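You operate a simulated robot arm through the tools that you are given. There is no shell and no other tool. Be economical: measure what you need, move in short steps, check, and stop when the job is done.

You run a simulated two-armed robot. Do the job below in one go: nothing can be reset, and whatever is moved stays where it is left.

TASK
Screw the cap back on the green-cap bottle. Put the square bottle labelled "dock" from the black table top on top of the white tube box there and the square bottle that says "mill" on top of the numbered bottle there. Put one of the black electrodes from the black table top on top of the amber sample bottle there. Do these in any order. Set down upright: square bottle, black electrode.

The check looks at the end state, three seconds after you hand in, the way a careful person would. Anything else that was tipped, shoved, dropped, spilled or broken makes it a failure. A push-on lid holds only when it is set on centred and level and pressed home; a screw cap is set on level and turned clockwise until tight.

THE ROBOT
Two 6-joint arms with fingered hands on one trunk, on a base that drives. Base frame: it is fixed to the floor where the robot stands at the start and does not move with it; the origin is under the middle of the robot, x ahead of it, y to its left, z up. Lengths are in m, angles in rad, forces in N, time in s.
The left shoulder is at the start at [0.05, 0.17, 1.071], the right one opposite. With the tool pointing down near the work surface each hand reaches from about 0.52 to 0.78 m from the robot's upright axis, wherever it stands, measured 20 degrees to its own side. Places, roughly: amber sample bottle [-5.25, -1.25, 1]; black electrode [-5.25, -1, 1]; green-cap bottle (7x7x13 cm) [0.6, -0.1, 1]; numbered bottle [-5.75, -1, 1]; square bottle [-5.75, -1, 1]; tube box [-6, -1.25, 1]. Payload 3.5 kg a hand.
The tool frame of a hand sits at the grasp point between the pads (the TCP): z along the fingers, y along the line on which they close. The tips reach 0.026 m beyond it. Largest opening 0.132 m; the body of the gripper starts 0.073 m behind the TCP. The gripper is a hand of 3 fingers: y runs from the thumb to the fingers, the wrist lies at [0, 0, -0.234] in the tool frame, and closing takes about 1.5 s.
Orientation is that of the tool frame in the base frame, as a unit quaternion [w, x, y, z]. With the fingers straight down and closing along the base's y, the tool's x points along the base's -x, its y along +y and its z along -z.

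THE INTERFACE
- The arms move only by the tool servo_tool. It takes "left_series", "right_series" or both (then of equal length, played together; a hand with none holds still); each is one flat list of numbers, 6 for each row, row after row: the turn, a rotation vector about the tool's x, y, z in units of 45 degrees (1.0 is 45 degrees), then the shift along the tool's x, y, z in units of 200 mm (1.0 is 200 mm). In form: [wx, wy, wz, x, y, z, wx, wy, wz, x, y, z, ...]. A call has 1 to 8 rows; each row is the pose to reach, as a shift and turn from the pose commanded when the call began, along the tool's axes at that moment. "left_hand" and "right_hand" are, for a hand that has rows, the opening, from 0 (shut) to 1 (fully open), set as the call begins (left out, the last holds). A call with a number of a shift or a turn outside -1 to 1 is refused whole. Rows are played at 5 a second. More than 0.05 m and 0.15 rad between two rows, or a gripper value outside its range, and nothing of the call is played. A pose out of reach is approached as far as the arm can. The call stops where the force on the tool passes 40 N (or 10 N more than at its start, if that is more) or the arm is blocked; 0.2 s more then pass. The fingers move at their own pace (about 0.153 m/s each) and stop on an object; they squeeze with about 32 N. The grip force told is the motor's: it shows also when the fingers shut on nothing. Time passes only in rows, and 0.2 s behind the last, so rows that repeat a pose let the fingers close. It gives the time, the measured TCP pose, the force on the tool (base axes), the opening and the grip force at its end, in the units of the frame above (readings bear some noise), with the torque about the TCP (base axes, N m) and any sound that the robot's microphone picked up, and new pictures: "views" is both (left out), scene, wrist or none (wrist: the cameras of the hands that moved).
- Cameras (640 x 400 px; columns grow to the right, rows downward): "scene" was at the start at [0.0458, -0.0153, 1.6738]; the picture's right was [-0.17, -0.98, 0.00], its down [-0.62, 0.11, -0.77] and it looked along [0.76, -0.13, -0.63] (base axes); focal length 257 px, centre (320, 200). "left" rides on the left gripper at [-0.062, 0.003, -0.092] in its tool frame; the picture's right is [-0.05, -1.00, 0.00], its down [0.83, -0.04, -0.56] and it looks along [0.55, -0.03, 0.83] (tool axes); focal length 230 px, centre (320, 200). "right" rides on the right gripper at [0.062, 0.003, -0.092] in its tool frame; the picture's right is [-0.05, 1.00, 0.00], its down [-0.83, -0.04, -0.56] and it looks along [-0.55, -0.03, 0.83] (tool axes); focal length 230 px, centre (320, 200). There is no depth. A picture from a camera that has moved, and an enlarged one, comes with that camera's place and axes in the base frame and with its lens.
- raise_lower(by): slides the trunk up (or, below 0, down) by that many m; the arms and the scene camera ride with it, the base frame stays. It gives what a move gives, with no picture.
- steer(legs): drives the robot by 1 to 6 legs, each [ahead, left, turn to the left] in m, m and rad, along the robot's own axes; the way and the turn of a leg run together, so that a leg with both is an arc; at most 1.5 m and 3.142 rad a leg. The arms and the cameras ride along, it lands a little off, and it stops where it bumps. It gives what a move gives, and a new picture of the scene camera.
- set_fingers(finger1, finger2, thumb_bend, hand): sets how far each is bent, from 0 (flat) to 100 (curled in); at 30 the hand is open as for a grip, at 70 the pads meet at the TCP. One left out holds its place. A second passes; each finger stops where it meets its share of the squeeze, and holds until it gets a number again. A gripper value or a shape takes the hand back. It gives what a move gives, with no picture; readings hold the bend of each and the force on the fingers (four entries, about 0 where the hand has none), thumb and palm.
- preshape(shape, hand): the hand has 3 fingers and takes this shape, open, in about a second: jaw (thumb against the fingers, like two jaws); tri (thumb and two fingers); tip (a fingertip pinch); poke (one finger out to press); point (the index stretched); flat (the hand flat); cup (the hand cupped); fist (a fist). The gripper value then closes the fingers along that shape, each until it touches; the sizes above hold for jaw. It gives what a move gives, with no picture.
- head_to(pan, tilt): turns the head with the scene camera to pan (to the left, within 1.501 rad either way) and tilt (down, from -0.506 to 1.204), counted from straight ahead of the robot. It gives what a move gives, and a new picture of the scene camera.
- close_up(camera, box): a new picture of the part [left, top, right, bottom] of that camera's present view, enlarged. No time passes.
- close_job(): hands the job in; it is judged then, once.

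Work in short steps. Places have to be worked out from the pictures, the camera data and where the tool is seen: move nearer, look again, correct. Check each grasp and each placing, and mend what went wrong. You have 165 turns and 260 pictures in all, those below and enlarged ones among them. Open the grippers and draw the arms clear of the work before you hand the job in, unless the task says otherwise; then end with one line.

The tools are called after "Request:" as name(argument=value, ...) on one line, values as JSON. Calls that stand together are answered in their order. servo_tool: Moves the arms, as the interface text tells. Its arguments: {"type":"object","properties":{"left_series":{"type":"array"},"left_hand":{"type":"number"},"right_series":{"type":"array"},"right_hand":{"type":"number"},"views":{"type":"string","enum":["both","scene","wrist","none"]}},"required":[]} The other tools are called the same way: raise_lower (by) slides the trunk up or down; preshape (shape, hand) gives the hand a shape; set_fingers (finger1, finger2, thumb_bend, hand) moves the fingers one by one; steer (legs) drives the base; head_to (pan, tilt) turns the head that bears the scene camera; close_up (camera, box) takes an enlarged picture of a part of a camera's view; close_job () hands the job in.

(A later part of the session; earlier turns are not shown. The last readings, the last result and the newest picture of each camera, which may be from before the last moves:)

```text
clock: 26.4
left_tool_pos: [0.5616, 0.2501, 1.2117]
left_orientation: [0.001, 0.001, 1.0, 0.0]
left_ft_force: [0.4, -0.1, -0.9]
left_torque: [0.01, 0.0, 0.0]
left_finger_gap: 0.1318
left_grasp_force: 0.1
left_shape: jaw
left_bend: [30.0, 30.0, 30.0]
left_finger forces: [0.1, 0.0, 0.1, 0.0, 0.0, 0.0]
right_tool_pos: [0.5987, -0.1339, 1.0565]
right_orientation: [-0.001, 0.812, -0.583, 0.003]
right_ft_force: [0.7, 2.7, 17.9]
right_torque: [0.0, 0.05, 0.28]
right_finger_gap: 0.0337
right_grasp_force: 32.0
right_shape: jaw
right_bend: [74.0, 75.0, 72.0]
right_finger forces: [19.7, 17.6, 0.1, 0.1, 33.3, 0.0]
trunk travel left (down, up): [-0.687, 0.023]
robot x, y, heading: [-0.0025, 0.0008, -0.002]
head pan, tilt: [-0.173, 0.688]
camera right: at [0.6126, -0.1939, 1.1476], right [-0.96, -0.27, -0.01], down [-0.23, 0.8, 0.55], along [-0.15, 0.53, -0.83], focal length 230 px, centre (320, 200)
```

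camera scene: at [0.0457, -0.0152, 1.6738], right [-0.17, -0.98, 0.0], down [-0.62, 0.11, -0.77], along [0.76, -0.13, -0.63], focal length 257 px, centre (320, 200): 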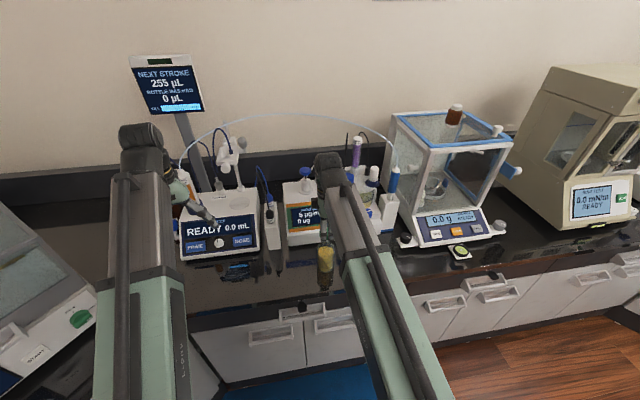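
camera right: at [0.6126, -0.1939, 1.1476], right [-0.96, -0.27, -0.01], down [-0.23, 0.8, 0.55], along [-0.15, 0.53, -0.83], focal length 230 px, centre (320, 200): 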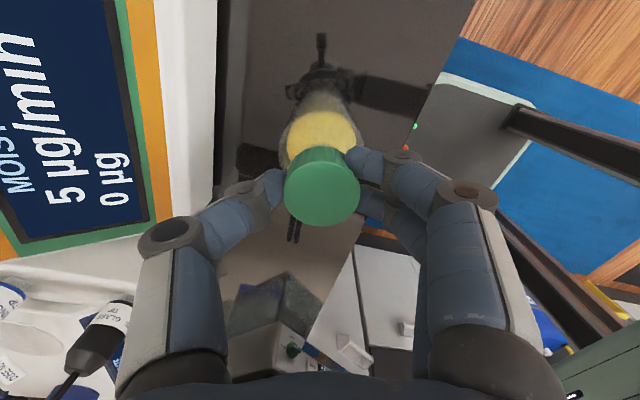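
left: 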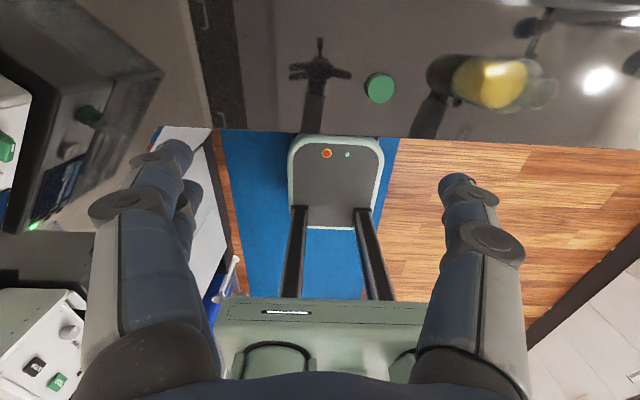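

Torque seems limited by the bottle slipping on the table. I press harder (to ~33 N) while turning a little further to make sure it is tight.

Request:
servo_tool(right_series=[0, 0, 0, 0, 0, 0.006, 0, 0, 0.0, 0, 0, 0.008, 0, 0, 0.1, 0, 0, 0.009, 0, 0, 0.2, 0, 0, 0.009, 0, 0, 0.3, 0, 0, 0.009, 0, 0, 0.4, 0, 0, 0.009], views="wrist")

```text
clock: 27.8
left_tool_pos: [0.5613, 0.2505, 1.2113]
left_orientation: [0.001, 0.0, 1.0, -0.001]
left_ft_force: [-0.2, 0.6, -0.4]
left_torque: [-0.01, 0.03, 0.03]
left_finger_gap: 0.1321
left_grasp_force: 0.1
left_shape: jaw
left_bend: [30.0, 30.0, 30.0]
left_finger forces: [0.1, 0.0, 0.0, 0.1, 0.1, 0.0]
right_tool_pos: [0.5982, -0.1418, 1.0561]
right_orientation: [-0.003, 0.768, -0.641, 0.003]
right_ft_force: [2.1, 7.1, 36.8]
right_torque: [0.21, -0.07, 0.06]
right_finger_gap: 0.0345
right_grasp_force: 31.9
right_shape: jaw
right_bend: [75.0, 75.0, 72.0]
right_finger forces: [17.8, 21.2, 0.0, 0.1, 38.2, 0.0]
right hand out of reach, approached as far as the arm can: row 4, 5, 6
trunk travel left (down, up): [-0.687, 0.023]
robot x, y, heading: [0.0013, -0.0019, -0.004]
head pan, tilt: [-0.173, 0.688]
camera right: at [0.6038, -0.2039, 1.1472], right [-0.99, -0.13, -0.01], down [-0.11, 0.82, 0.55], along [-0.06, 0.55, -0.83], focal length 230 px, centre (320, 200)
```

right: 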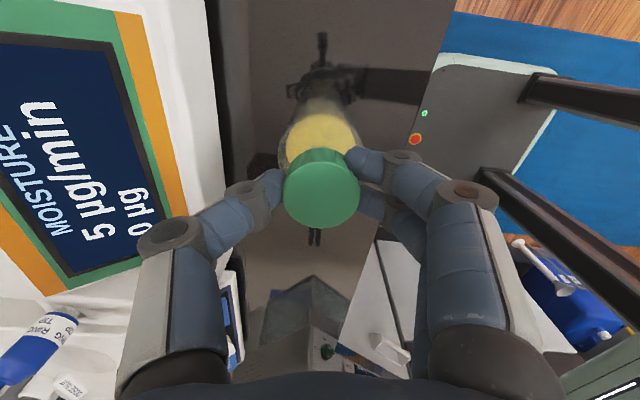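

The wrist limit is reached and the hand drifted ~8 mm with the bottle. I relieve the press, then open the hand and look.

Request:
servo_tool(right_series=[0, 0, -0.05, 0, 0, -0.01, 0, 0, -0.05, 0, 0, -0.015, 0, 0, -0.05, 0, 0, -0.015], views="wrist")

Request:
close_up(camera="scene", box=[272, 190, 400, 270])

```text
clock: 28.6
left_tool_pos: [0.5616, 0.25, 1.2106]
left_orientation: [0.0, 0.0, 1.0, -0.001]
left_ft_force: [0.4, -0.3, -0.6]
left_torque: [0.01, 0.05, 0.0]
left_finger_gap: 0.1319
left_grasp_force: 0.1
left_shape: jaw
left_bend: [30.0, 30.0, 30.0]
left_finger forces: [0.0, 0.0, 0.1, 0.1, 0.0, 0.1]
right_tool_pos: [0.5989, -0.1426, 1.0572]
right_orientation: [-0.001, 0.781, -0.625, 0.001]
right_ft_force: [0.1, 5.4, 23.9]
right_torque: [0.2, -0.03, -0.09]
right_finger_gap: 0.0339
right_grasp_force: 31.7
right_shape: jaw
right_bend: [74.0, 75.0, 72.0]
right_finger forces: [16.8, 21.2, 0.0, 0.0, 36.3, 0.0]
trunk travel left (down, up): [-0.687, 0.023]
robot x, y, heading: [0.0013, -0.0016, -0.0]
head pan, tilt: [-0.173, 0.688]
camera right: at [0.6064, -0.2048, 1.1481], right [-0.99, -0.17, -0.01], down [-0.14, 0.82, 0.55], along [-0.09, 0.55, -0.83], focal length 230 px, centre (320, 200)
```

right: 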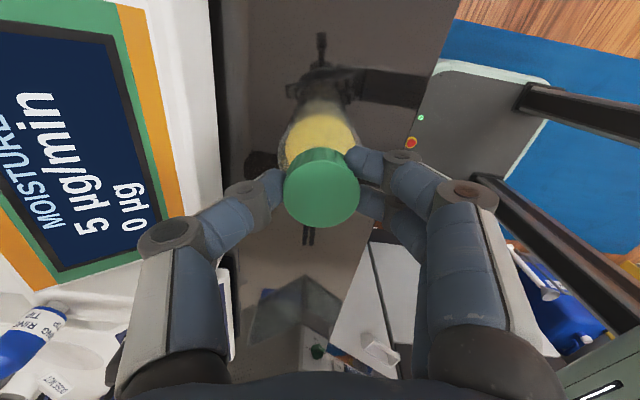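

```text
5.00 times, centred on (336, 230) of scene
camera zoom: at [0.0439, -0.0142, 1.6738], right [-0.17, -0.98, 0.0], down [-0.62, 0.11, -0.77], along [0.76, -0.13, -0.63], focal length 1285 px, centre (240, 50)
```

zoom: 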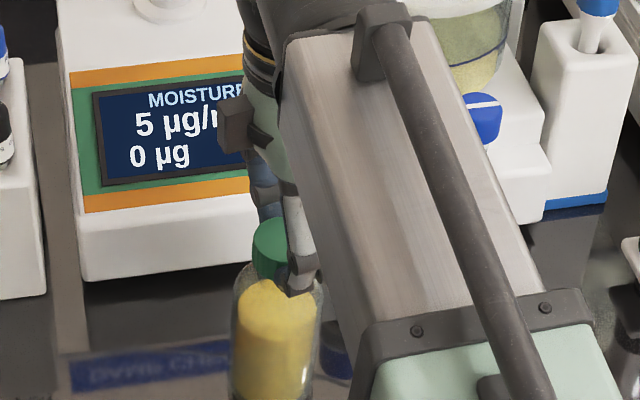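

The bottle still stands; I relieve the remaining press, then open the fingers.

Request:
servo_tool(right_series=[0, 0, 0, 0, 0, -0.008, 0, 0, 0, 0, 0, -0.015, 0, 0, 0, 0, 0, -0.015], views="none")

Request:
servo_tool(right_series=[0, 0, 0, 0, 0, 0, 0, 0, 0, 0, 0, 0, 0, 0, 0, 0, 0, 0, 0, 0, 0, 0, 0, 0], right_hand=0.6, views="wrist")

```text
clock: 29.4
left_tool_pos: [0.5639, 0.2497, 1.211]
left_orientation: [0.0, 0.0, 1.0, 0.0]
left_ft_force: [-0.4, -0.5, -0.3]
left_torque: [0.01, -0.01, 0.0]
left_finger_gap: 0.1323
left_grasp_force: 0.0
left_shape: jaw
left_bend: [30.0, 30.0, 30.0]
left_finger forces: [0.0, 0.1, 0.0, 0.1, 0.0, 0.1]
right_tool_pos: [0.5995, -0.1437, 1.0584]
right_orientation: [-0.001, 0.78, -0.626, 0.002]
right_ft_force: [-0.9, 1.5, 2.0]
right_torque: [0.11, 0.07, 0.02]
right_finger_gap: 0.033
right_grasp_force: 32.0
right_shape: jaw
right_bend: [74.0, 74.0, 71.0]
right_finger forces: [16.3, 18.0, 0.0, 0.0, 30.6, 0.0]
trunk travel left (down, up): [-0.687, 0.023]
robot x, y, heading: [0.0023, -0.0033, 0.0]
head pan, tilt: [-0.173, 0.688]
```

```text
clock: 30.4
left_tool_pos: [0.5633, 0.2496, 1.2114]
left_orientation: [0.0, 0.0, 1.0, 0.0]
left_ft_force: [-0.7, -0.4, -0.1]
left_torque: [-0.02, 0.0, 0.01]
left_finger_gap: 0.132
left_grasp_force: 0.1
left_shape: jaw
left_bend: [30.0, 30.0, 30.0]
left_finger forces: [0.1, 0.0, 0.0, 0.1, 0.0, 0.0]
right_tool_pos: [0.6001, -0.1429, 1.0596]
right_orientation: [-0.001, 0.78, -0.625, 0.002]
right_ft_force: [-0.4, 0.1, 0.8]
right_torque: [0.0, 0.0, 0.0]
right_finger_gap: 0.0787
right_grasp_force: 0.1
right_shape: jaw
right_bend: [71.0, 71.0, 71.0]
right_finger forces: [0.1, 0.1, 0.1, 0.1, 0.0, 0.0]
trunk travel left (down, up): [-0.687, 0.023]
robot x, y, heading: [-0.0016, 0.0, 0.003]
head pan, tilt: [-0.173, 0.688]
camera right: at [0.6078, -0.2056, 1.1504], right [-0.99, -0.17, -0.01], down [-0.14, 0.82, 0.56], along [-0.09, 0.55, -0.83], focal length 230 px, centre (320, 200)
```

right: 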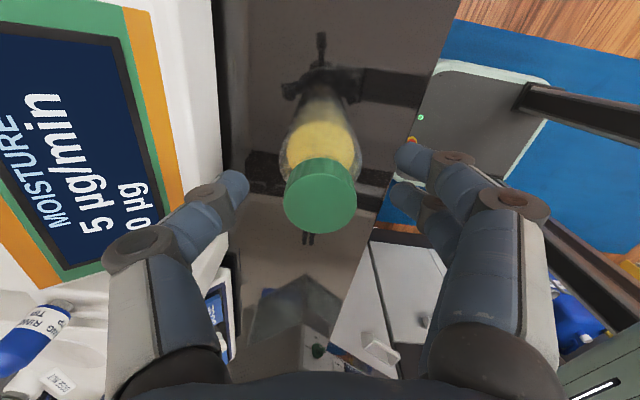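

Released; the cap sits level and centred on the neck. I raise the hand and inspect the gap between cap and shoulder.

Request:
servo_tool(right_series=[0, 0, -0.1, 0, 0, -0.2, 0, 0, -0.25, 0, 0, -0.4, 0, 0, -0.4, 0, 0, -0.5, 0, 0, -0.55, 0, 0, -0.5, 0, 0, -0.7, 0, 0, -0.5, 0, 0, -0.85, 0, 0, -0.5, 0, 0, -1.0, 0, 0, -0.5], views="wrist")

Request:
close_up(camera="scene", box=[288, 220, 368, 270])

Request:
close_up(camera="right", box=[240, 50, 400, 150])

```text
clock: 32.0
left_tool_pos: [0.5637, 0.2507, 1.2106]
left_orientation: [0.0, 0.001, 1.0, 0.001]
left_ft_force: [0.6, 0.4, 0.1]
left_torque: [0.0, 0.01, 0.0]
left_finger_gap: 0.1319
left_grasp_force: 0.0
left_shape: jaw
left_bend: [30.0, 30.0, 30.0]
left_finger forces: [0.0, 0.0, 0.0, 0.1, 0.0, 0.1]
right_tool_pos: [0.6001, -0.1434, 1.1602]
right_orientation: [-0.002, 0.961, -0.278, 0.002]
right_ft_force: [-0.8, -0.3, -0.2]
right_torque: [-0.02, 0.02, -0.01]
right_finger_gap: 0.0788
right_grasp_force: 0.1
right_shape: jaw
right_bend: [71.0, 71.0, 71.0]
right_finger forces: [0.0, 0.1, 0.0, 0.0, 0.1, 0.1]
trunk travel left (down, up): [-0.687, 0.023]
robot x, y, heading: [-0.0001, -0.0013, 0.002]
head pan, tilt: [-0.173, 0.688]
camera right: at [0.6479, -0.1798, 1.2517], right [-0.58, -0.82, 0.0], down [-0.68, 0.48, 0.55], along [-0.45, 0.32, -0.83], focal length 230 px, centre (320, 200)
```

right: 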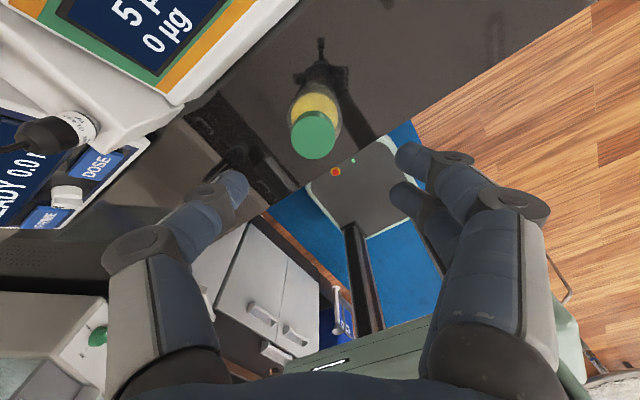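

```text
8.00 times, centred on (328, 245) of scene
camera zoom: at [0.0458, -0.0153, 1.6738], right [-0.17, -0.98, 0.0], down [-0.62, 0.11, -0.77], along [0.76, -0.13, -0.63], focal length 2056 px, centre (256, -160)
```

zoom: 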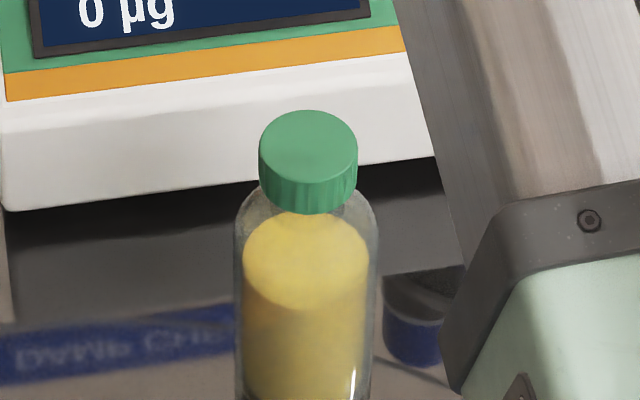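

```text
4.00 times, centred on (320, 100) of right
camera zoom: at [0.6479, -0.1798, 1.2517], right [-0.58, -0.82, 0.0], down [-0.68, 0.48, 0.55], along [-0.45, 0.32, -0.83], focal length 920 px, centre (320, 600)
```

zoom: 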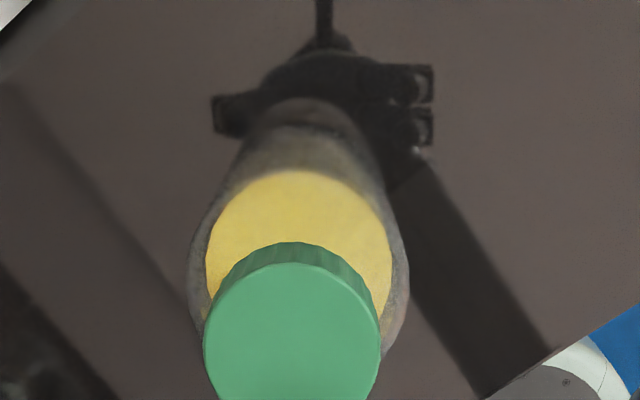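

The cap is level and seated. For certainty I'll re-grip and give one more tightening turn: recentre over the bottle (~[0.599, -0.135]) and turn the wrist back another 80°.

Request:
servo_tool(right_series=[0, 0, -0.18, -0.026, -0.031, 0, 0, 0, -0.36, -0.026, -0.031, 0, 0, 0, -0.54, -0.026, -0.031, 0, 0, 0, -0.72, -0.026, -0.031, 0, 0, 0, -0.9, -0.026, -0.031, 0, 0, 0, -1.0, -0.026, -0.031, 0, 0, 0, -1.0, -0.026, -0.031, 0], views="none")

Request:
servo_tool(right_series=[0, 0, -0.18, 0, 0, 0, 0, 0, -0.36, 0, 0, 0, 0, 0, -0.54, 0, 0, 0, 0, 0, -0.72, 0, 0, 0, 0, 0, -0.9, 0, 0, 0, 0, 0, -1.0, 0, 0, 0.1, 0, 0, -1.0, 0, 0, 0.25, 0, 0, -1.0, 0, 0, 0.25], views="wrist")

```text
clock: 33.6
left_tool_pos: [0.5632, 0.2475, 1.2115]
left_orientation: [0.0, 0.0, 1.0, 0.0]
left_ft_force: [-0.6, 0.5, -1.0]
left_torque: [-0.03, -0.04, 0.01]
left_finger_gap: 0.1317
left_grasp_force: 0.1
left_shape: jaw
left_bend: [30.0, 30.0, 30.0]
left_finger forces: [0.0, 0.0, 0.0, 0.1, 0.0, 0.0]
right_tool_pos: [0.5983, -0.1358, 1.1603]
right_orientation: [0.0, 0.994, 0.11, 0.002]
right_ft_force: [1.0, -0.5, 1.6]
right_torque: [0.0, 0.0, -0.02]
right_finger_gap: 0.0789
right_grasp_force: 0.0
right_shape: jaw
right_bend: [71.0, 71.0, 71.0]
right_finger forces: [0.0, 0.2, 0.0, 0.0, 0.1, 0.0]
trunk travel left (down, up): [-0.687, 0.023]
robot x, y, heading: [0.0008, 0.0025, 0.001]
head pan, tilt: [-0.173, 0.688]
```

```text
clock: 35.4
left_tool_pos: [0.5633, 0.2499, 1.2102]
left_orientation: [0.0, 0.0, 1.0, 0.0]
left_ft_force: [0.8, -1.1, 0.1]
left_torque: [0.01, -0.02, -0.01]
left_finger_gap: 0.1319
left_grasp_force: 0.1
left_shape: jaw
left_bend: [30.0, 30.0, 30.0]
left_finger forces: [0.0, 0.0, 0.1, 0.0, 0.0, 0.0]
right_tool_pos: [0.5972, -0.1349, 1.1089]
right_orientation: [0.001, 0.876, 0.482, 0.003]
right_ft_force: [-0.2, -0.5, -0.1]
right_torque: [-0.01, 0.0, 0.03]
right_finger_gap: 0.079
right_grasp_force: 0.0
right_shape: jaw
right_bend: [71.0, 71.0, 71.0]
right_finger forces: [0.0, 0.0, 0.0, 0.1, 0.1, 0.0]
trunk travel left (down, up): [-0.687, 0.023]
robot x, y, heading: [0.0025, -0.0023, 0.002]
head pan, tilt: [-0.173, 0.688]
camera right: at [0.6311, -0.086, 1.2003], right [0.82, -0.58, 0.0], down [-0.48, -0.68, 0.55], along [-0.32, -0.45, -0.83], focal length 230 px, centre (320, 200)
```

right: 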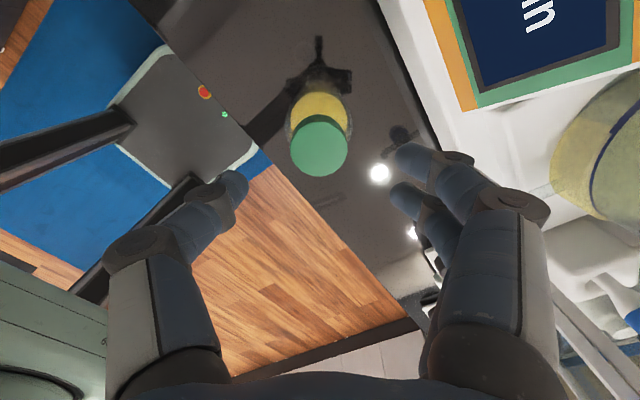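

Aligned (cap appears where the hand axis projects). I descend 50 mm and grip.

Request:
servo_tool(right_series=[0, 0, 0, 0, 0, 0.1, 0, 0, 0, 0, 0, 0.2, 0, 0, 0, 0, 0, 0.25, 0, 0, 0, 0, 0, 0.25], views="none")

Request:
servo_tool(right_series=[0, 0, 0, 0, 0, 0, 0, 0, 0, 0, 0, 0, 0, 0, 0, 0, 0, 0, 0, 0, 0, 0, 0, 0, 0, 0, 0, 0, 0, 0, 0, 0, 0, 0, 0, 0.005, 0, 0, 0, 0, 0, 0.012], right_hand=0.1, views="wrist")

```text
clock: 36.4
left_tool_pos: [0.5643, 0.2493, 1.2109]
left_orientation: [0.001, 0.0, 1.0, -0.001]
left_ft_force: [-0.1, -0.2, -0.1]
left_torque: [0.01, 0.01, 0.01]
left_finger_gap: 0.1319
left_grasp_force: 0.0
left_shape: jaw
left_bend: [30.0, 30.0, 30.0]
left_finger forces: [0.0, 0.0, 0.1, 0.0, 0.1, 0.0]
right_tool_pos: [0.5988, -0.1361, 1.0585]
right_orientation: [0.0, 0.876, 0.482, 0.001]
right_ft_force: [0.9, 0.2, 0.2]
right_torque: [-0.01, -0.03, -0.04]
right_finger_gap: 0.0788
right_grasp_force: 0.1
right_shape: jaw
right_bend: [71.0, 71.0, 71.0]
right_finger forces: [0.0, 0.0, 0.1, 0.0, 0.1, 0.0]
trunk travel left (down, up): [-0.687, 0.023]
robot x, y, heading: [-0.0028, 0.0017, 0.001]
head pan, tilt: [-0.173, 0.688]
```

```text
clock: 38.0
left_tool_pos: [0.5634, 0.2489, 1.2109]
left_orientation: [0.0, 0.0, 1.0, 0.0]
left_ft_force: [1.0, 0.2, 0.2]
left_torque: [0.0, -0.01, -0.01]
left_finger_gap: 0.1319
left_grasp_force: 0.0
left_shape: jaw
left_bend: [30.0, 30.0, 30.0]
left_finger forces: [0.1, 0.0, 0.0, 0.1, 0.0, 0.0]
right_tool_pos: [0.5973, -0.1373, 1.0578]
right_orientation: [0.001, 0.876, 0.482, 0.002]
right_ft_force: [-0.4, 1.0, 2.5]
right_torque: [0.03, 0.02, -0.01]
right_finger_gap: 0.0291
right_grasp_force: 32.3
right_shape: jaw
right_bend: [73.0, 73.0, 70.0]
right_finger forces: [15.7, 13.9, 0.0, 0.0, 30.4, 0.0]
trunk travel left (down, up): [-0.687, 0.023]
robot x, y, heading: [0.0017, 0.0008, -0.001]
head pan, tilt: [-0.173, 0.688]
camera right: at [0.6317, -0.087, 1.149], right [0.81, -0.58, 0.0], down [-0.48, -0.68, 0.55], along [-0.32, -0.45, -0.83], focal length 230 px, centre (320, 200)
```

right: 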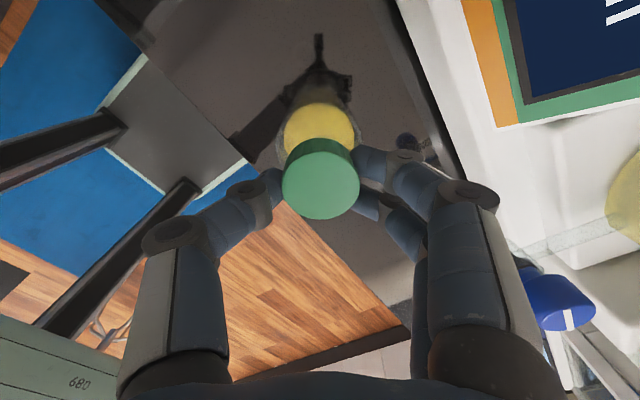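

Gripped. I press and turn clockwise 45°, watching the torque.

Request:
servo_tool(right_series=[0, 0, 0, 0, 0, 0.008, 0, 0, 0, 0, 0, 0.013, 0, 0, 0.17, 0, 0, 0.014, 0, 0, 0.34, 0, 0, 0.014, 0, 0, 0.51, 0, 0, 0.014, 0, 0, 0.68, 0, 0, 0.014, 0, 0, 0.85, 0, 0, 0.014, 0, 0, 1.0, 0, 0, 0.014], views="none")

```text
clock: 39.8
left_tool_pos: [0.5618, 0.2503, 1.2114]
left_orientation: [0.001, 0.0, 1.0, 0.001]
left_ft_force: [0.0, -0.4, 0.7]
left_torque: [-0.01, 0.0, 0.0]
left_finger_gap: 0.132
left_grasp_force: 0.0
left_shape: jaw
left_bend: [30.0, 30.0, 30.0]
left_finger forces: [0.0, 0.1, 0.0, 0.1, 0.0, 0.0]
right_tool_pos: [0.598, -0.1348, 1.0559]
right_orientation: [0.0, 0.994, 0.108, 0.003]
right_ft_force: [1.2, 0.4, 19.1]
right_torque: [-0.07, -0.07, 0.33]
right_finger_gap: 0.03
right_grasp_force: 31.8
right_shape: jaw
right_bend: [73.0, 73.0, 70.0]
right_finger forces: [20.6, 15.9, 0.1, 0.1, 35.6, 0.0]
trunk travel left (down, up): [-0.687, 0.023]
robot x, y, heading: [-0.0024, 0.002, -0.002]
head pan, tilt: [-0.173, 0.688]
```

Torque 0.33 N·m from the start: the cap is tight. I relieve the press, open and rise.

Request:
servo_tool(right_series=[0, 0, 0, 0, 0, -0.008, 0, 0, 0, 0, 0, -0.013, 0, 0, 0, 0, 0, -0.014], views="none")

Request:
servo_tool(right_series=[0, 0, 0, 0, 0, 0, 0, 0, 0, 0, 0, 0, 0, 0, 0, 0, 0, 0, 0, 0, 0, 0, 0, 0, 0, 0, 0, 0, 0, -0.2, 0, 0, 0, 0, 0, -0.4, 0, 0, 0, 0, 0, -0.6, 0, 0, 0, 0, 0, -0.8], right_hand=0.7, views="both")

```text
clock: 40.6
left_tool_pos: [0.5621, 0.249, 1.2106]
left_orientation: [0.0, 0.0, 1.0, 0.0]
left_ft_force: [-0.1, 0.4, 1.0]
left_torque: [0.0, 0.01, 0.03]
left_finger_gap: 0.132
left_grasp_force: 0.0
left_shape: jaw
left_bend: [30.0, 30.0, 30.0]
left_finger forces: [0.1, 0.0, 0.0, 0.0, 0.1, 0.2]
right_tool_pos: [0.5999, -0.1361, 1.0561]
right_orientation: [0.0, 0.994, 0.108, 0.002]
right_ft_force: [-1.0, 1.1, 4.8]
right_torque: [-0.01, 0.0, 0.01]
right_finger_gap: 0.03
right_grasp_force: 32.5
right_shape: jaw
right_bend: [73.0, 73.0, 70.0]
right_finger forces: [18.4, 16.1, 0.0, 0.0, 34.5, 0.0]
trunk travel left (down, up): [-0.687, 0.023]
robot x, y, heading: [0.0008, -0.0007, 0.0]
head pan, tilt: [-0.173, 0.688]
```

```text
clock: 42.4
left_tool_pos: [0.5639, 0.2488, 1.211]
left_orientation: [0.0, 0.001, 1.0, -0.001]
left_ft_force: [-0.5, -0.3, 0.5]
left_torque: [0.0, 0.01, 0.02]
left_finger_gap: 0.1319
left_grasp_force: 0.0
left_shape: jaw
left_bend: [30.0, 30.0, 30.0]
left_finger forces: [0.0, 0.0, 0.1, 0.0, 0.0, 0.0]
right_tool_pos: [0.5998, -0.1362, 1.2163]
right_orientation: [-0.001, 0.994, 0.11, 0.002]
right_ft_force: [0.2, -0.1, 0.0]
right_torque: [0.04, 0.01, -0.02]
right_finger_gap: 0.0921
right_grasp_force: 0.2
right_shape: jaw
right_bend: [68.0, 68.0, 64.0]
right_finger forces: [0.0, 0.0, 0.0, 0.0, 0.0, 0.0]
trunk travel left (down, up): [-0.687, 0.023]
robot x, y, heading: [-0.0019, 0.0047, 0.002]
head pan, tilt: [-0.173, 0.688]
camera scene: at [0.0455, -0.0154, 1.6738], right [-0.17, -0.98, 0.0], down [-0.62, 0.11, -0.77], along [0.76, -0.13, -0.63], focal length 257 px, centre (320, 200)
camera right: at [0.6584, -0.1282, 1.3097], right [0.17, -0.99, 0.0], down [-0.82, -0.14, 0.55], along [-0.54, -0.09, -0.83], focal length 230 px, centre (320, 200)
```

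scene: 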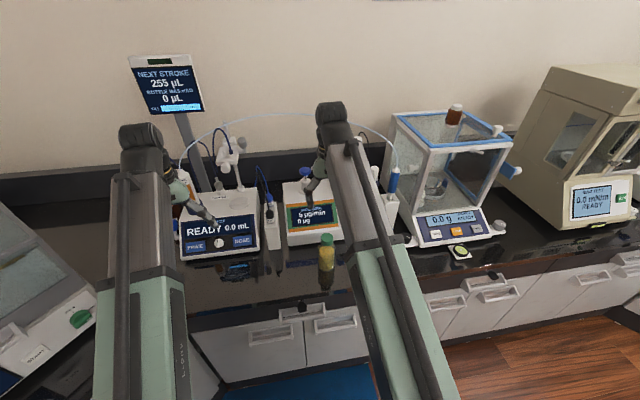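
right: 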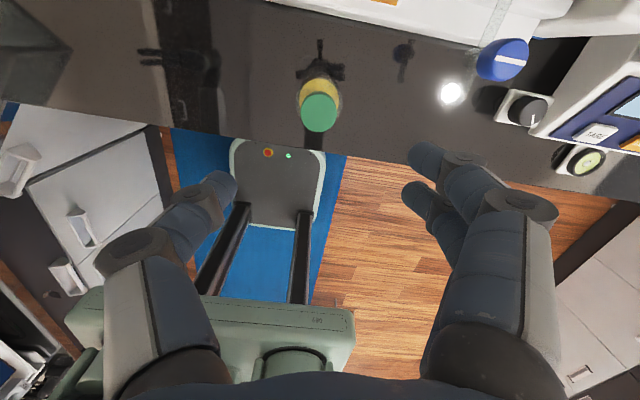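

The cap is on, level and tight; bottle upright. Now I back away from the bench, lift the head and look around for the black table top.

Request:
steer(legs=[[-0.8, 0, 0]])

Request:
head_to(pan=1.5, tilt=0.3)

Request:
head_to(pan=-1.5, tilt=0.3)

```text
clock: 46.7
left_tool_pos: [-0.2309, 0.2515, 1.2105]
left_orientation: [0.0, -0.007, 1.0, 0.0]
left_ft_force: [0.1, 0.2, 0.1]
left_torque: [0.0, -0.05, 0.03]
left_finger_gap: 0.132
left_grasp_force: 0.0
left_shape: jaw
left_bend: [30.0, 30.0, 30.0]
left_finger forces: [0.0, 0.0, 0.1, 0.0, 0.0, 0.1]
right_tool_pos: [-0.1884, -0.1351, 1.2182]
right_orientation: [0.0, 0.993, 0.116, 0.002]
right_ft_force: [0.5, 0.0, 0.2]
right_torque: [0.0, 0.0, 0.04]
right_finger_gap: 0.0922
right_grasp_force: 0.0
right_shape: jaw
right_bend: [68.0, 68.0, 64.0]
right_finger forces: [0.0, 0.1, 0.0, 0.0, 0.0, 0.0]
trunk travel left (down, up): [-0.687, 0.023]
robot x, y, heading: [-0.7882, -0.0055, 0.013]
head pan, tilt: [-0.173, 0.688]
camera scene: at [-0.7439, -0.0199, 1.6739], right [-0.16, -0.99, 0.0], down [-0.63, 0.1, -0.77], along [0.76, -0.12, -0.63], focal length 257 px, centre (320, 200)
```

scene: 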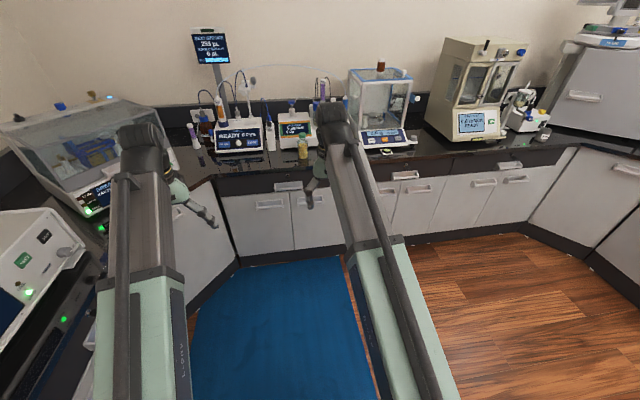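

```text
clock: 48.4
left_tool_pos: [-0.2299, 0.25, 1.2106]
left_orientation: [0.0, -0.007, 1.0, 0.0]
left_ft_force: [0.7, -0.8, -0.9]
left_torque: [0.02, 0.03, -0.01]
left_finger_gap: 0.1317
left_grasp_force: 0.0
left_shape: jaw
left_bend: [30.0, 30.0, 30.0]
left_finger forces: [0.0, 0.1, 0.0, 0.0, 0.0, 0.0]
right_tool_pos: [-0.1881, -0.1344, 1.2175]
right_orientation: [-0.001, 0.993, 0.116, 0.002]
right_ft_force: [-0.7, 0.3, -1.0]
right_torque: [-0.02, -0.02, 0.03]
right_finger_gap: 0.0919
right_grasp_force: 0.1
right_shape: jaw
right_bend: [68.0, 68.0, 64.0]
right_finger forces: [0.0, 0.1, 0.0, 0.0, 0.0, 0.0]
trunk travel left (down, up): [-0.687, 0.023]
robot x, y, heading: [-0.7868, -0.0023, 0.012]
head pan, tilt: [1.499, 0.3]
camera scene: at [-0.822, 0.0869, 1.7088], right [1.0, -0.06, 0.0], down [-0.02, -0.3, -0.96], along [0.06, 0.95, -0.3], focal length 257 px, centre (320, 200)
```

scene: 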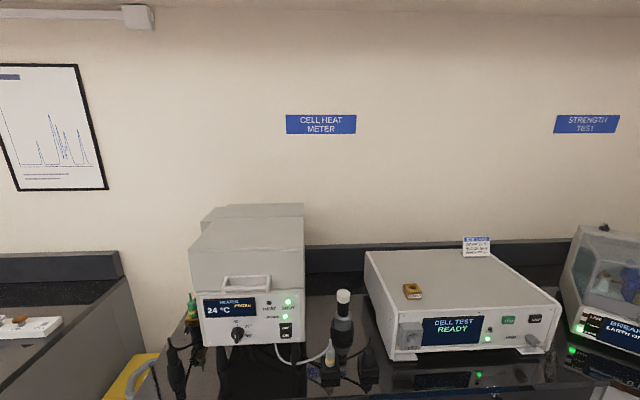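

```text
clock: 51.0
left_tool_pos: [-0.2295, 0.2513, 1.2111]
left_orientation: [0.0, -0.007, 1.0, 0.0]
left_ft_force: [-0.1, 0.1, 0.4]
left_torque: [0.03, 0.02, 0.01]
left_finger_gap: 0.1318
left_grasp_force: 0.1
left_shape: jaw
left_bend: [30.0, 30.0, 30.0]
left_finger forces: [0.0, 0.1, 0.0, 0.0, 0.1, 0.0]
right_tool_pos: [-0.1877, -0.1348, 1.2177]
right_orientation: [0.001, 0.993, 0.116, 0.002]
right_ft_force: [-0.7, 0.2, 0.0]
right_torque: [-0.02, -0.03, 0.0]
right_finger_gap: 0.0921
right_grasp_force: 0.1
right_shape: jaw
right_bend: [68.0, 68.0, 64.0]
right_finger forces: [0.0, 0.0, 0.0, 0.0, 0.0, 0.0]
trunk travel left (down, up): [-0.687, 0.023]
robot x, y, heading: [-0.7893, -0.0077, 0.016]
head pan, tilt: [-1.499, 0.3]
camera scene: at [-0.8195, -0.0993, 1.7088], right [-1.0, -0.09, 0.0], down [-0.03, 0.29, -0.96], along [0.08, -0.95, -0.3], focal length 257 px, centre (320, 200)
```

scene: 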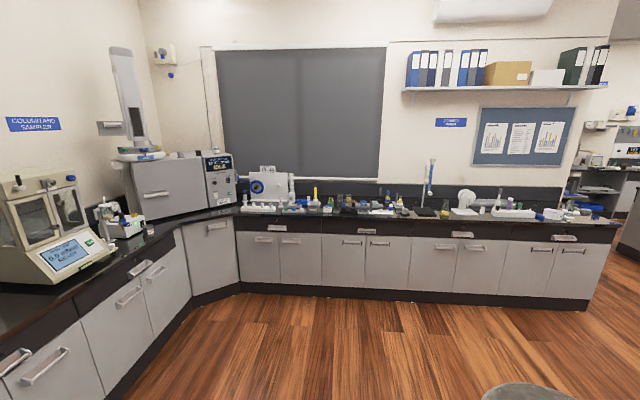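

The room is visible; the target area is behind, far along −x. I turn right in place (open floor that side) and look forward.

Request:
steer(legs=[[0, 0, -1.57], [0, 0, -1.57]])

Request:
head_to(pan=0, tilt=0.3)

Request:
head_to(pan=0.6, tilt=0.3)

```text
clock: 59.0
left_tool_pos: [-1.3387, -0.2837, 1.2107]
left_orientation: [0.0, 1.0, 0.026, 0.001]
left_ft_force: [-0.7, -0.1, 0.6]
left_torque: [0.01, 0.01, 0.04]
left_finger_gap: 0.1318
left_grasp_force: 0.1
left_shape: jaw
left_bend: [30.0, 30.0, 30.0]
left_finger forces: [0.0, 0.1, 0.1, 0.0, 0.0, 0.0]
right_tool_pos: [-1.3953, 0.1007, 1.217]
right_orientation: [-0.001, -0.135, 0.991, 0.0]
right_ft_force: [-0.3, 0.4, 0.2]
right_torque: [0.0, -0.02, 0.01]
right_finger_gap: 0.0921
right_grasp_force: 0.0
right_shape: jaw
right_bend: [68.0, 68.0, 64.0]
right_finger forces: [0.0, 0.0, 0.0, 0.1, 0.0, 0.0]
trunk travel left (down, up): [-0.687, 0.023]
robot x, y, heading: [-0.7904, -0.0037, -3.091]
head pan, tilt: [-1.499, 0.3]
camera scene: at [-0.7591, 0.0891, 1.7088], right [0.99, 0.12, 0.0], down [0.04, -0.29, -0.96], along [-0.12, 0.95, -0.3], focal length 257 px, centre (320, 200)
```

scene: 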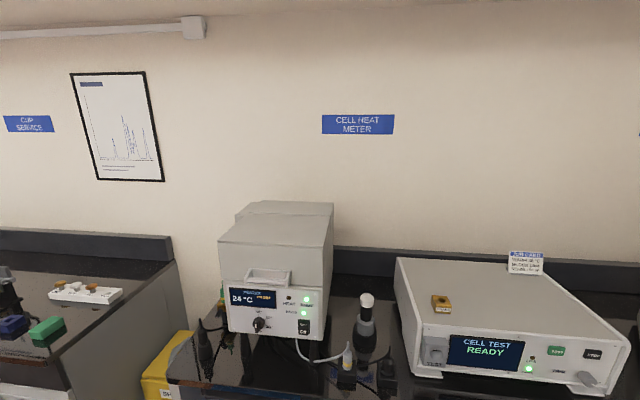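

```text
clock: 60.5
left_tool_pos: [-1.3395, -0.2833, 1.2102]
left_orientation: [0.0, 1.0, 0.026, 0.0]
left_ft_force: [0.3, -0.1, -0.2]
left_torque: [-0.01, -0.02, 0.03]
left_finger_gap: 0.1318
left_grasp_force: 0.1
left_shape: jaw
left_bend: [30.0, 30.0, 30.0]
left_finger forces: [0.1, 0.1, 0.0, 0.0, 0.1, 0.0]
right_tool_pos: [-1.3948, 0.1009, 1.2179]
right_orientation: [-0.003, -0.134, 0.991, -0.001]
right_ft_force: [-0.3, 0.1, -0.1]
right_torque: [-0.01, 0.02, -0.01]
right_finger_gap: 0.0922
right_grasp_force: 0.1
right_shape: jaw
right_bend: [68.0, 68.0, 64.0]
right_finger forces: [0.0, 0.0, 0.0, 0.0, 0.0, 0.0]
trunk travel left (down, up): [-0.687, 0.023]
robot x, y, heading: [-0.7909, -0.0026, -3.089]
head pan, tilt: [0.0, 0.3]
camera scene: at [-0.8408, -0.0085, 1.7088], right [-0.05, 1.0, 0.0], down [0.3, 0.02, -0.96], along [-0.95, -0.05, -0.3], focal length 257 px, centre (320, 200)
```

scene: 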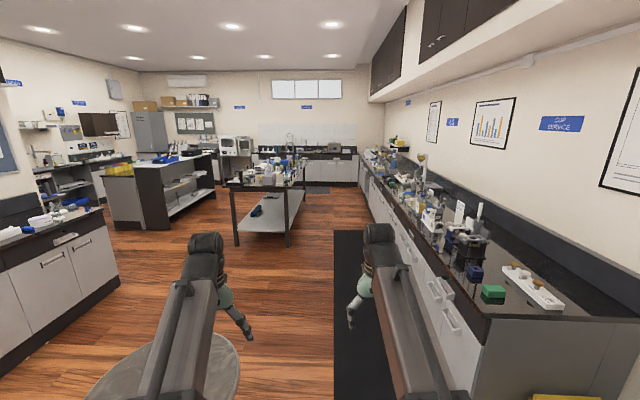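

```text
clock: 61.5
left_tool_pos: [-1.3375, -0.2832, 1.2102]
left_orientation: [0.0, 1.0, 0.027, 0.001]
left_ft_force: [0.0, 1.0, 0.5]
left_torque: [0.02, -0.01, -0.01]
left_finger_gap: 0.1319
left_grasp_force: 0.1
left_shape: jaw
left_bend: [30.0, 30.0, 30.0]
left_finger forces: [0.0, 0.1, 0.0, 0.0, 0.0, 0.1]
right_tool_pos: [-1.3951, 0.101, 1.2171]
right_orientation: [-0.003, -0.135, 0.991, 0.0]
right_ft_force: [0.7, 0.2, -0.3]
right_torque: [0.01, 0.01, 0.01]
right_finger_gap: 0.092
right_grasp_force: 0.1
right_shape: jaw
right_bend: [68.0, 68.0, 64.0]
right_finger forces: [0.0, 0.1, 0.0, 0.1, 0.0, 0.0]
trunk travel left (down, up): [-0.687, 0.023]
robot x, y, heading: [-0.7895, -0.0028, -3.091]
head pan, tilt: [0.6, 0.3]
camera scene: at [-0.8218, -0.0603, 1.7088], right [-0.61, 0.8, 0.0], down [0.24, 0.18, -0.96], along [-0.76, -0.58, -0.3], focal length 257 px, centre (320, 200)
```

scene: 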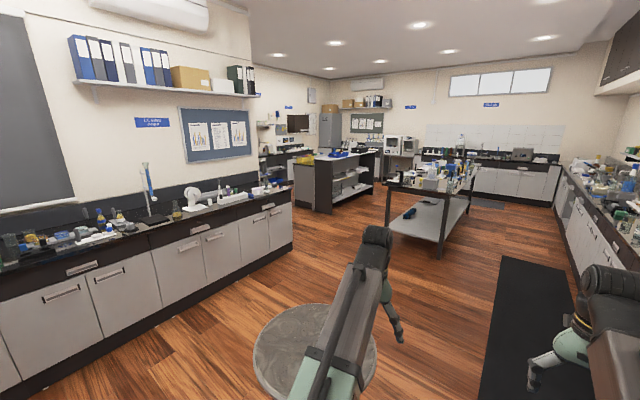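

The black table top stands at about x −3.9…−6.3, y −1.3…−0.55. I drive closer along the corridor, past the stool.

Request:
steer(legs=[[0, 0, -0.05], [1.3, -0.03, 0], [1.0, 0, 0]])

Request:
head_to(pan=0.35, tilt=0.4)

```text
clock: 73.3
left_tool_pos: [-3.6484, -0.2383, 1.2103]
left_orientation: [0.0, 1.0, 0.008, 0.0]
left_ft_force: [0.5, -0.1, -0.3]
left_torque: [0.02, -0.02, -0.01]
left_finger_gap: 0.1317
left_grasp_force: 0.0
left_shape: jaw
left_bend: [30.0, 30.0, 30.0]
left_finger forces: [0.1, 0.1, 0.0, 0.0, 0.0, 0.0]
right_tool_pos: [-3.6914, 0.1475, 1.2186]
right_orientation: [-0.002, -0.117, 0.993, 0.0]
right_ft_force: [-0.1, -0.4, 0.5]
right_torque: [-0.01, 0.01, 0.04]
right_finger_gap: 0.0922
right_grasp_force: 0.1
right_shape: jaw
right_bend: [68.0, 68.0, 64.0]
right_finger forces: [0.1, 0.0, 0.0, 0.1, 0.0, 0.1]
trunk travel left (down, up): [-0.687, 0.023]
robot x, y, heading: [-3.0842, 0.0176, -3.13]
head pan, tilt: [0.6, 0.3]
camera scene: at [-3.1238, -0.0341, 1.7088], right [-0.58, 0.82, 0.0], down [0.24, 0.17, -0.96], along [-0.78, -0.55, -0.3], focal length 257 px, centre (320, 200)
```

scene: 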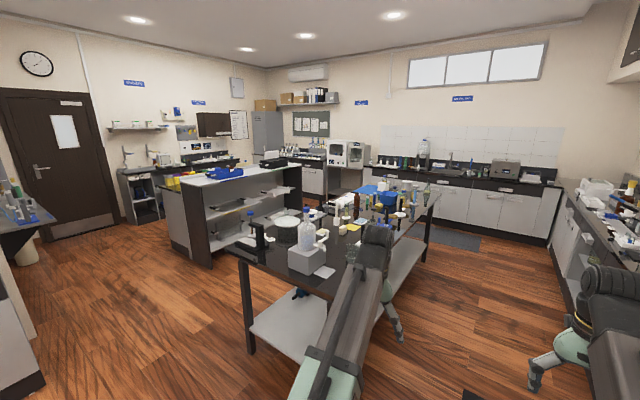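

```text
clock: 74.0
left_tool_pos: [-3.6473, -0.2385, 1.2111]
left_orientation: [0.0, 1.0, 0.008, 0.001]
left_ft_force: [-0.2, 0.4, 0.1]
left_torque: [0.02, 0.0, -0.03]
left_finger_gap: 0.1319
left_grasp_force: 0.1
left_shape: jaw
left_bend: [30.0, 30.0, 30.0]
left_finger forces: [0.1, 0.1, 0.0, 0.1, 0.0, 0.0]
right_tool_pos: [-3.691, 0.1473, 1.218]
right_orientation: [-0.003, -0.116, 0.993, -0.002]
right_ft_force: [0.8, -0.5, 0.6]
right_torque: [-0.01, 0.04, 0.03]
right_finger_gap: 0.0921
right_grasp_force: 0.1
right_shape: jaw
right_bend: [68.0, 68.0, 64.0]
right_finger forces: [0.1, 0.0, 0.0, 0.0, 0.0, 0.0]
trunk travel left (down, up): [-0.687, 0.023]
robot x, y, heading: [-3.0894, 0.0249, -3.13]
head pan, tilt: [0.351, 0.4]
camera scene: at [-3.1335, -0.0134, 1.6996], right [-0.36, 0.93, 0.0], down [0.36, 0.14, -0.92], along [-0.86, -0.33, -0.39], focal length 257 px, centre (320, 200)
```

scene: 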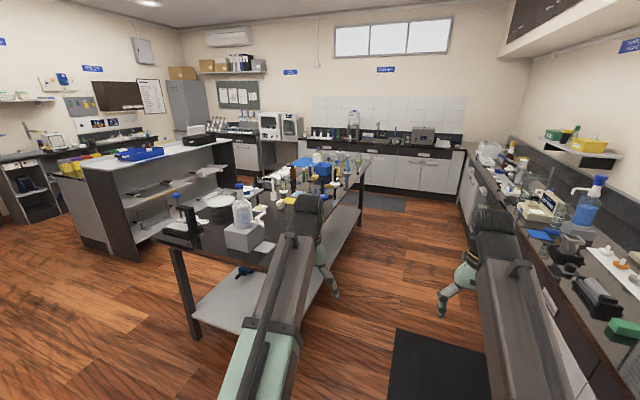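

I zoom in on the table to see the objects and their layout.

Request:
close_up(camera="scene", box=[210, 140, 370, 240])

```text
4.00 times, centred on (290, 190) of scene
camera zoom: at [-3.1335, -0.0134, 1.6996], right [-0.36, 0.93, 0.0], down [0.36, 0.14, -0.92], along [-0.86, -0.33, -0.39], focal length 1028 px, centre (440, 240)
```

zoom: 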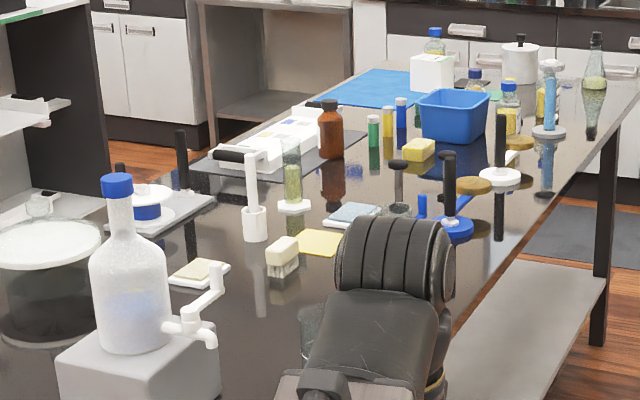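

Targets are on the far part of the table, reachable from its −y side. I drive around the near end into that aisle and then face the table.

Request:
steer(legs=[[0, 1.5, 0], [0.4, 0.42, 0]])

Request:
head_to(pan=0, tilt=0.45)

```text
clock: 84.5
left_tool_pos: [-4.0094, -2.2029, 1.2106]
left_orientation: [0.0, 1.0, 0.011, 0.0]
left_ft_force: [-0.2, 0.1, -0.1]
left_torque: [-0.02, 0.0, 0.02]
left_finger_gap: 0.1318
left_grasp_force: 0.1
left_shape: jaw
left_bend: [30.0, 30.0, 30.0]
left_finger forces: [0.1, 0.0, 0.0, 0.1, 0.0, 0.1]
right_tool_pos: [-4.0553, -1.8186, 1.2161]
right_orientation: [-0.003, -0.121, 0.993, -0.001]
right_ft_force: [-0.9, -0.2, -0.1]
right_torque: [0.02, -0.04, 0.01]
right_finger_gap: 0.0922
right_grasp_force: 0.1
right_shape: jaw
right_bend: [68.0, 68.0, 64.0]
right_finger forces: [0.0, 0.0, 0.1, 0.0, 0.0, 0.0]
trunk travel left (down, up): [-0.687, 0.023]
robot x, y, heading: [-3.4531, -1.942, -3.121]
head pan, tilt: [0.351, 0.4]
camera scene: at [-3.4978, -1.9759, 1.6995], right [-0.36, 0.93, 0.0], down [0.36, 0.14, -0.92], along [-0.86, -0.34, -0.39], focal length 257 px, centre (320, 200)
```

scene: 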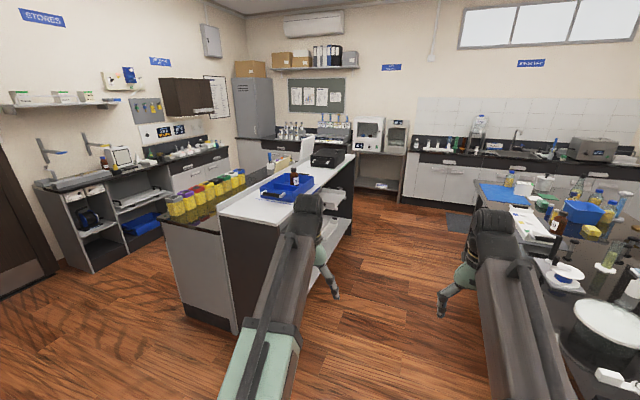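

```text
clock: 85.4
left_tool_pos: [-4.0093, -2.2035, 1.2123]
left_orientation: [0.0, 1.0, 0.011, 0.0]
left_ft_force: [0.4, 1.1, -0.2]
left_torque: [0.01, 0.01, -0.02]
left_finger_gap: 0.1317
left_grasp_force: 0.1
left_shape: jaw
left_bend: [30.0, 30.0, 30.0]
left_finger forces: [0.0, 0.0, 0.1, 0.0, 0.0, 0.1]
right_tool_pos: [-4.0552, -1.8184, 1.2183]
right_orientation: [-0.002, -0.12, 0.993, 0.0]
right_ft_force: [-0.5, -0.2, -0.3]
right_torque: [-0.02, -0.01, 0.03]
right_finger_gap: 0.0923
right_grasp_force: 0.1
right_shape: jaw
right_bend: [68.0, 68.0, 64.0]
right_finger forces: [0.0, 0.0, 0.0, 0.0, 0.0, 0.1]
trunk travel left (down, up): [-0.687, 0.023]
robot x, y, heading: [-3.4518, -1.9449, -3.116]
head pan, tilt: [0.0, 0.45]
camera scene: at [-3.5028, -1.9436, 1.6949], right [-0.02, 1.0, 0.0], down [0.44, 0.01, -0.9], along [-0.9, -0.02, -0.44], focal length 257 px, centre (320, 200)
```

scene: 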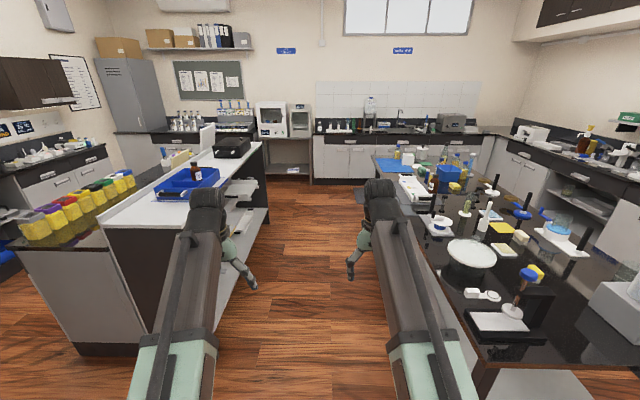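

The table's near edge on this side is y≈−1.46. I drive up alongside to x≈−5.4, then turn to face it.

Request:
steer(legs=[[1.2, -0.05, 0], [0.75, 0, 0], [0, 0, -1.596]])

Request:
head_to(pan=0, tilt=0.6)

```text
clock: 99.0
left_tool_pos: [-5.6924, -1.3744, 1.2104]
left_orientation: [0.0, 0.724, -0.69, 0.001]
left_ft_force: [-0.2, -0.5, 0.2]
left_torque: [-0.02, 0.01, 0.0]
left_finger_gap: 0.1322
left_grasp_force: 0.1
left_shape: jaw
left_bend: [30.0, 30.0, 30.0]
left_finger forces: [0.0, 0.1, 0.0, 0.0, 0.0, 0.0]
right_tool_pos: [-5.3077, -1.3208, 1.2176]
right_orientation: [-0.002, 0.606, 0.796, 0.001]
right_ft_force: [-0.6, 0.5, -0.2]
right_torque: [0.02, -0.01, -0.01]
right_finger_gap: 0.0923
right_grasp_force: 0.1
right_shape: jaw
right_bend: [68.0, 68.0, 64.0]
right_finger forces: [0.0, 0.0, 0.0, 0.1, 0.1, 0.0]
trunk travel left (down, up): [-0.687, 0.023]
robot x, y, heading: [-5.4181, -1.9264, 1.618]
head pan, tilt: [0.0, 0.45]
camera scene: at [-5.417, -1.8736, 1.6949], right [1.0, 0.05, 0.0], down [0.02, -0.43, -0.9], along [-0.04, 0.9, -0.44], focal length 257 px, centre (320, 200)
```

scene: 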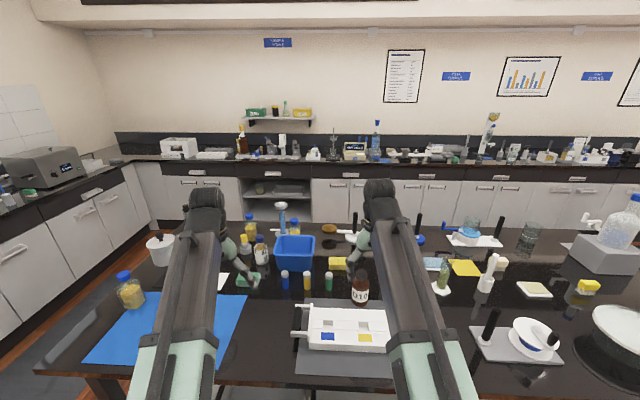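

```text
clock: 99.7
left_tool_pos: [-5.6921, -1.3754, 1.2088]
left_orientation: [0.001, 0.725, -0.689, 0.0]
left_ft_force: [0.1, 0.3, -0.4]
left_torque: [-0.01, -0.02, 0.01]
left_finger_gap: 0.1319
left_grasp_force: 0.2
left_shape: jaw
left_bend: [30.0, 30.0, 30.0]
left_finger forces: [0.0, 0.1, 0.0, 0.1, 0.1, 0.0]
right_tool_pos: [-5.3089, -1.3193, 1.2183]
right_orientation: [-0.002, 0.606, 0.796, 0.002]
right_ft_force: [-0.4, 0.9, -1.2]
right_torque: [-0.02, -0.02, -0.06]
right_finger_gap: 0.0922
right_grasp_force: 0.0
right_shape: jaw
right_bend: [68.0, 68.0, 64.0]
right_finger forces: [0.0, 0.1, 0.0, 0.1, 0.0, 0.0]
trunk travel left (down, up): [-0.687, 0.023]
robot x, y, heading: [-5.4156, -1.9239, 1.621]
head pan, tilt: [0.0, 0.6]
camera scene: at [-5.4169, -1.8771, 1.6814], right [1.0, 0.05, 0.0], down [0.03, -0.56, -0.83], along [-0.04, 0.82, -0.56], focal length 257 px, centre (320, 200)
```

scene: 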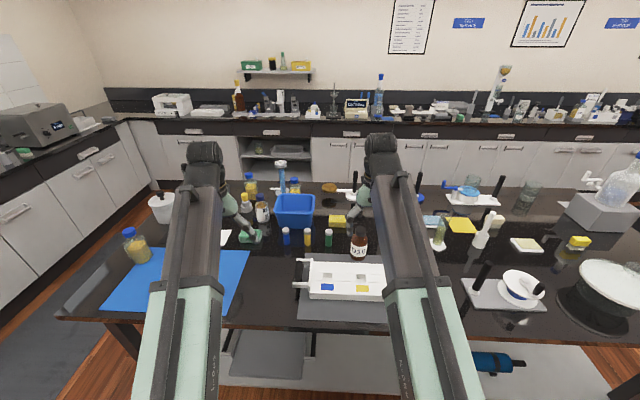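

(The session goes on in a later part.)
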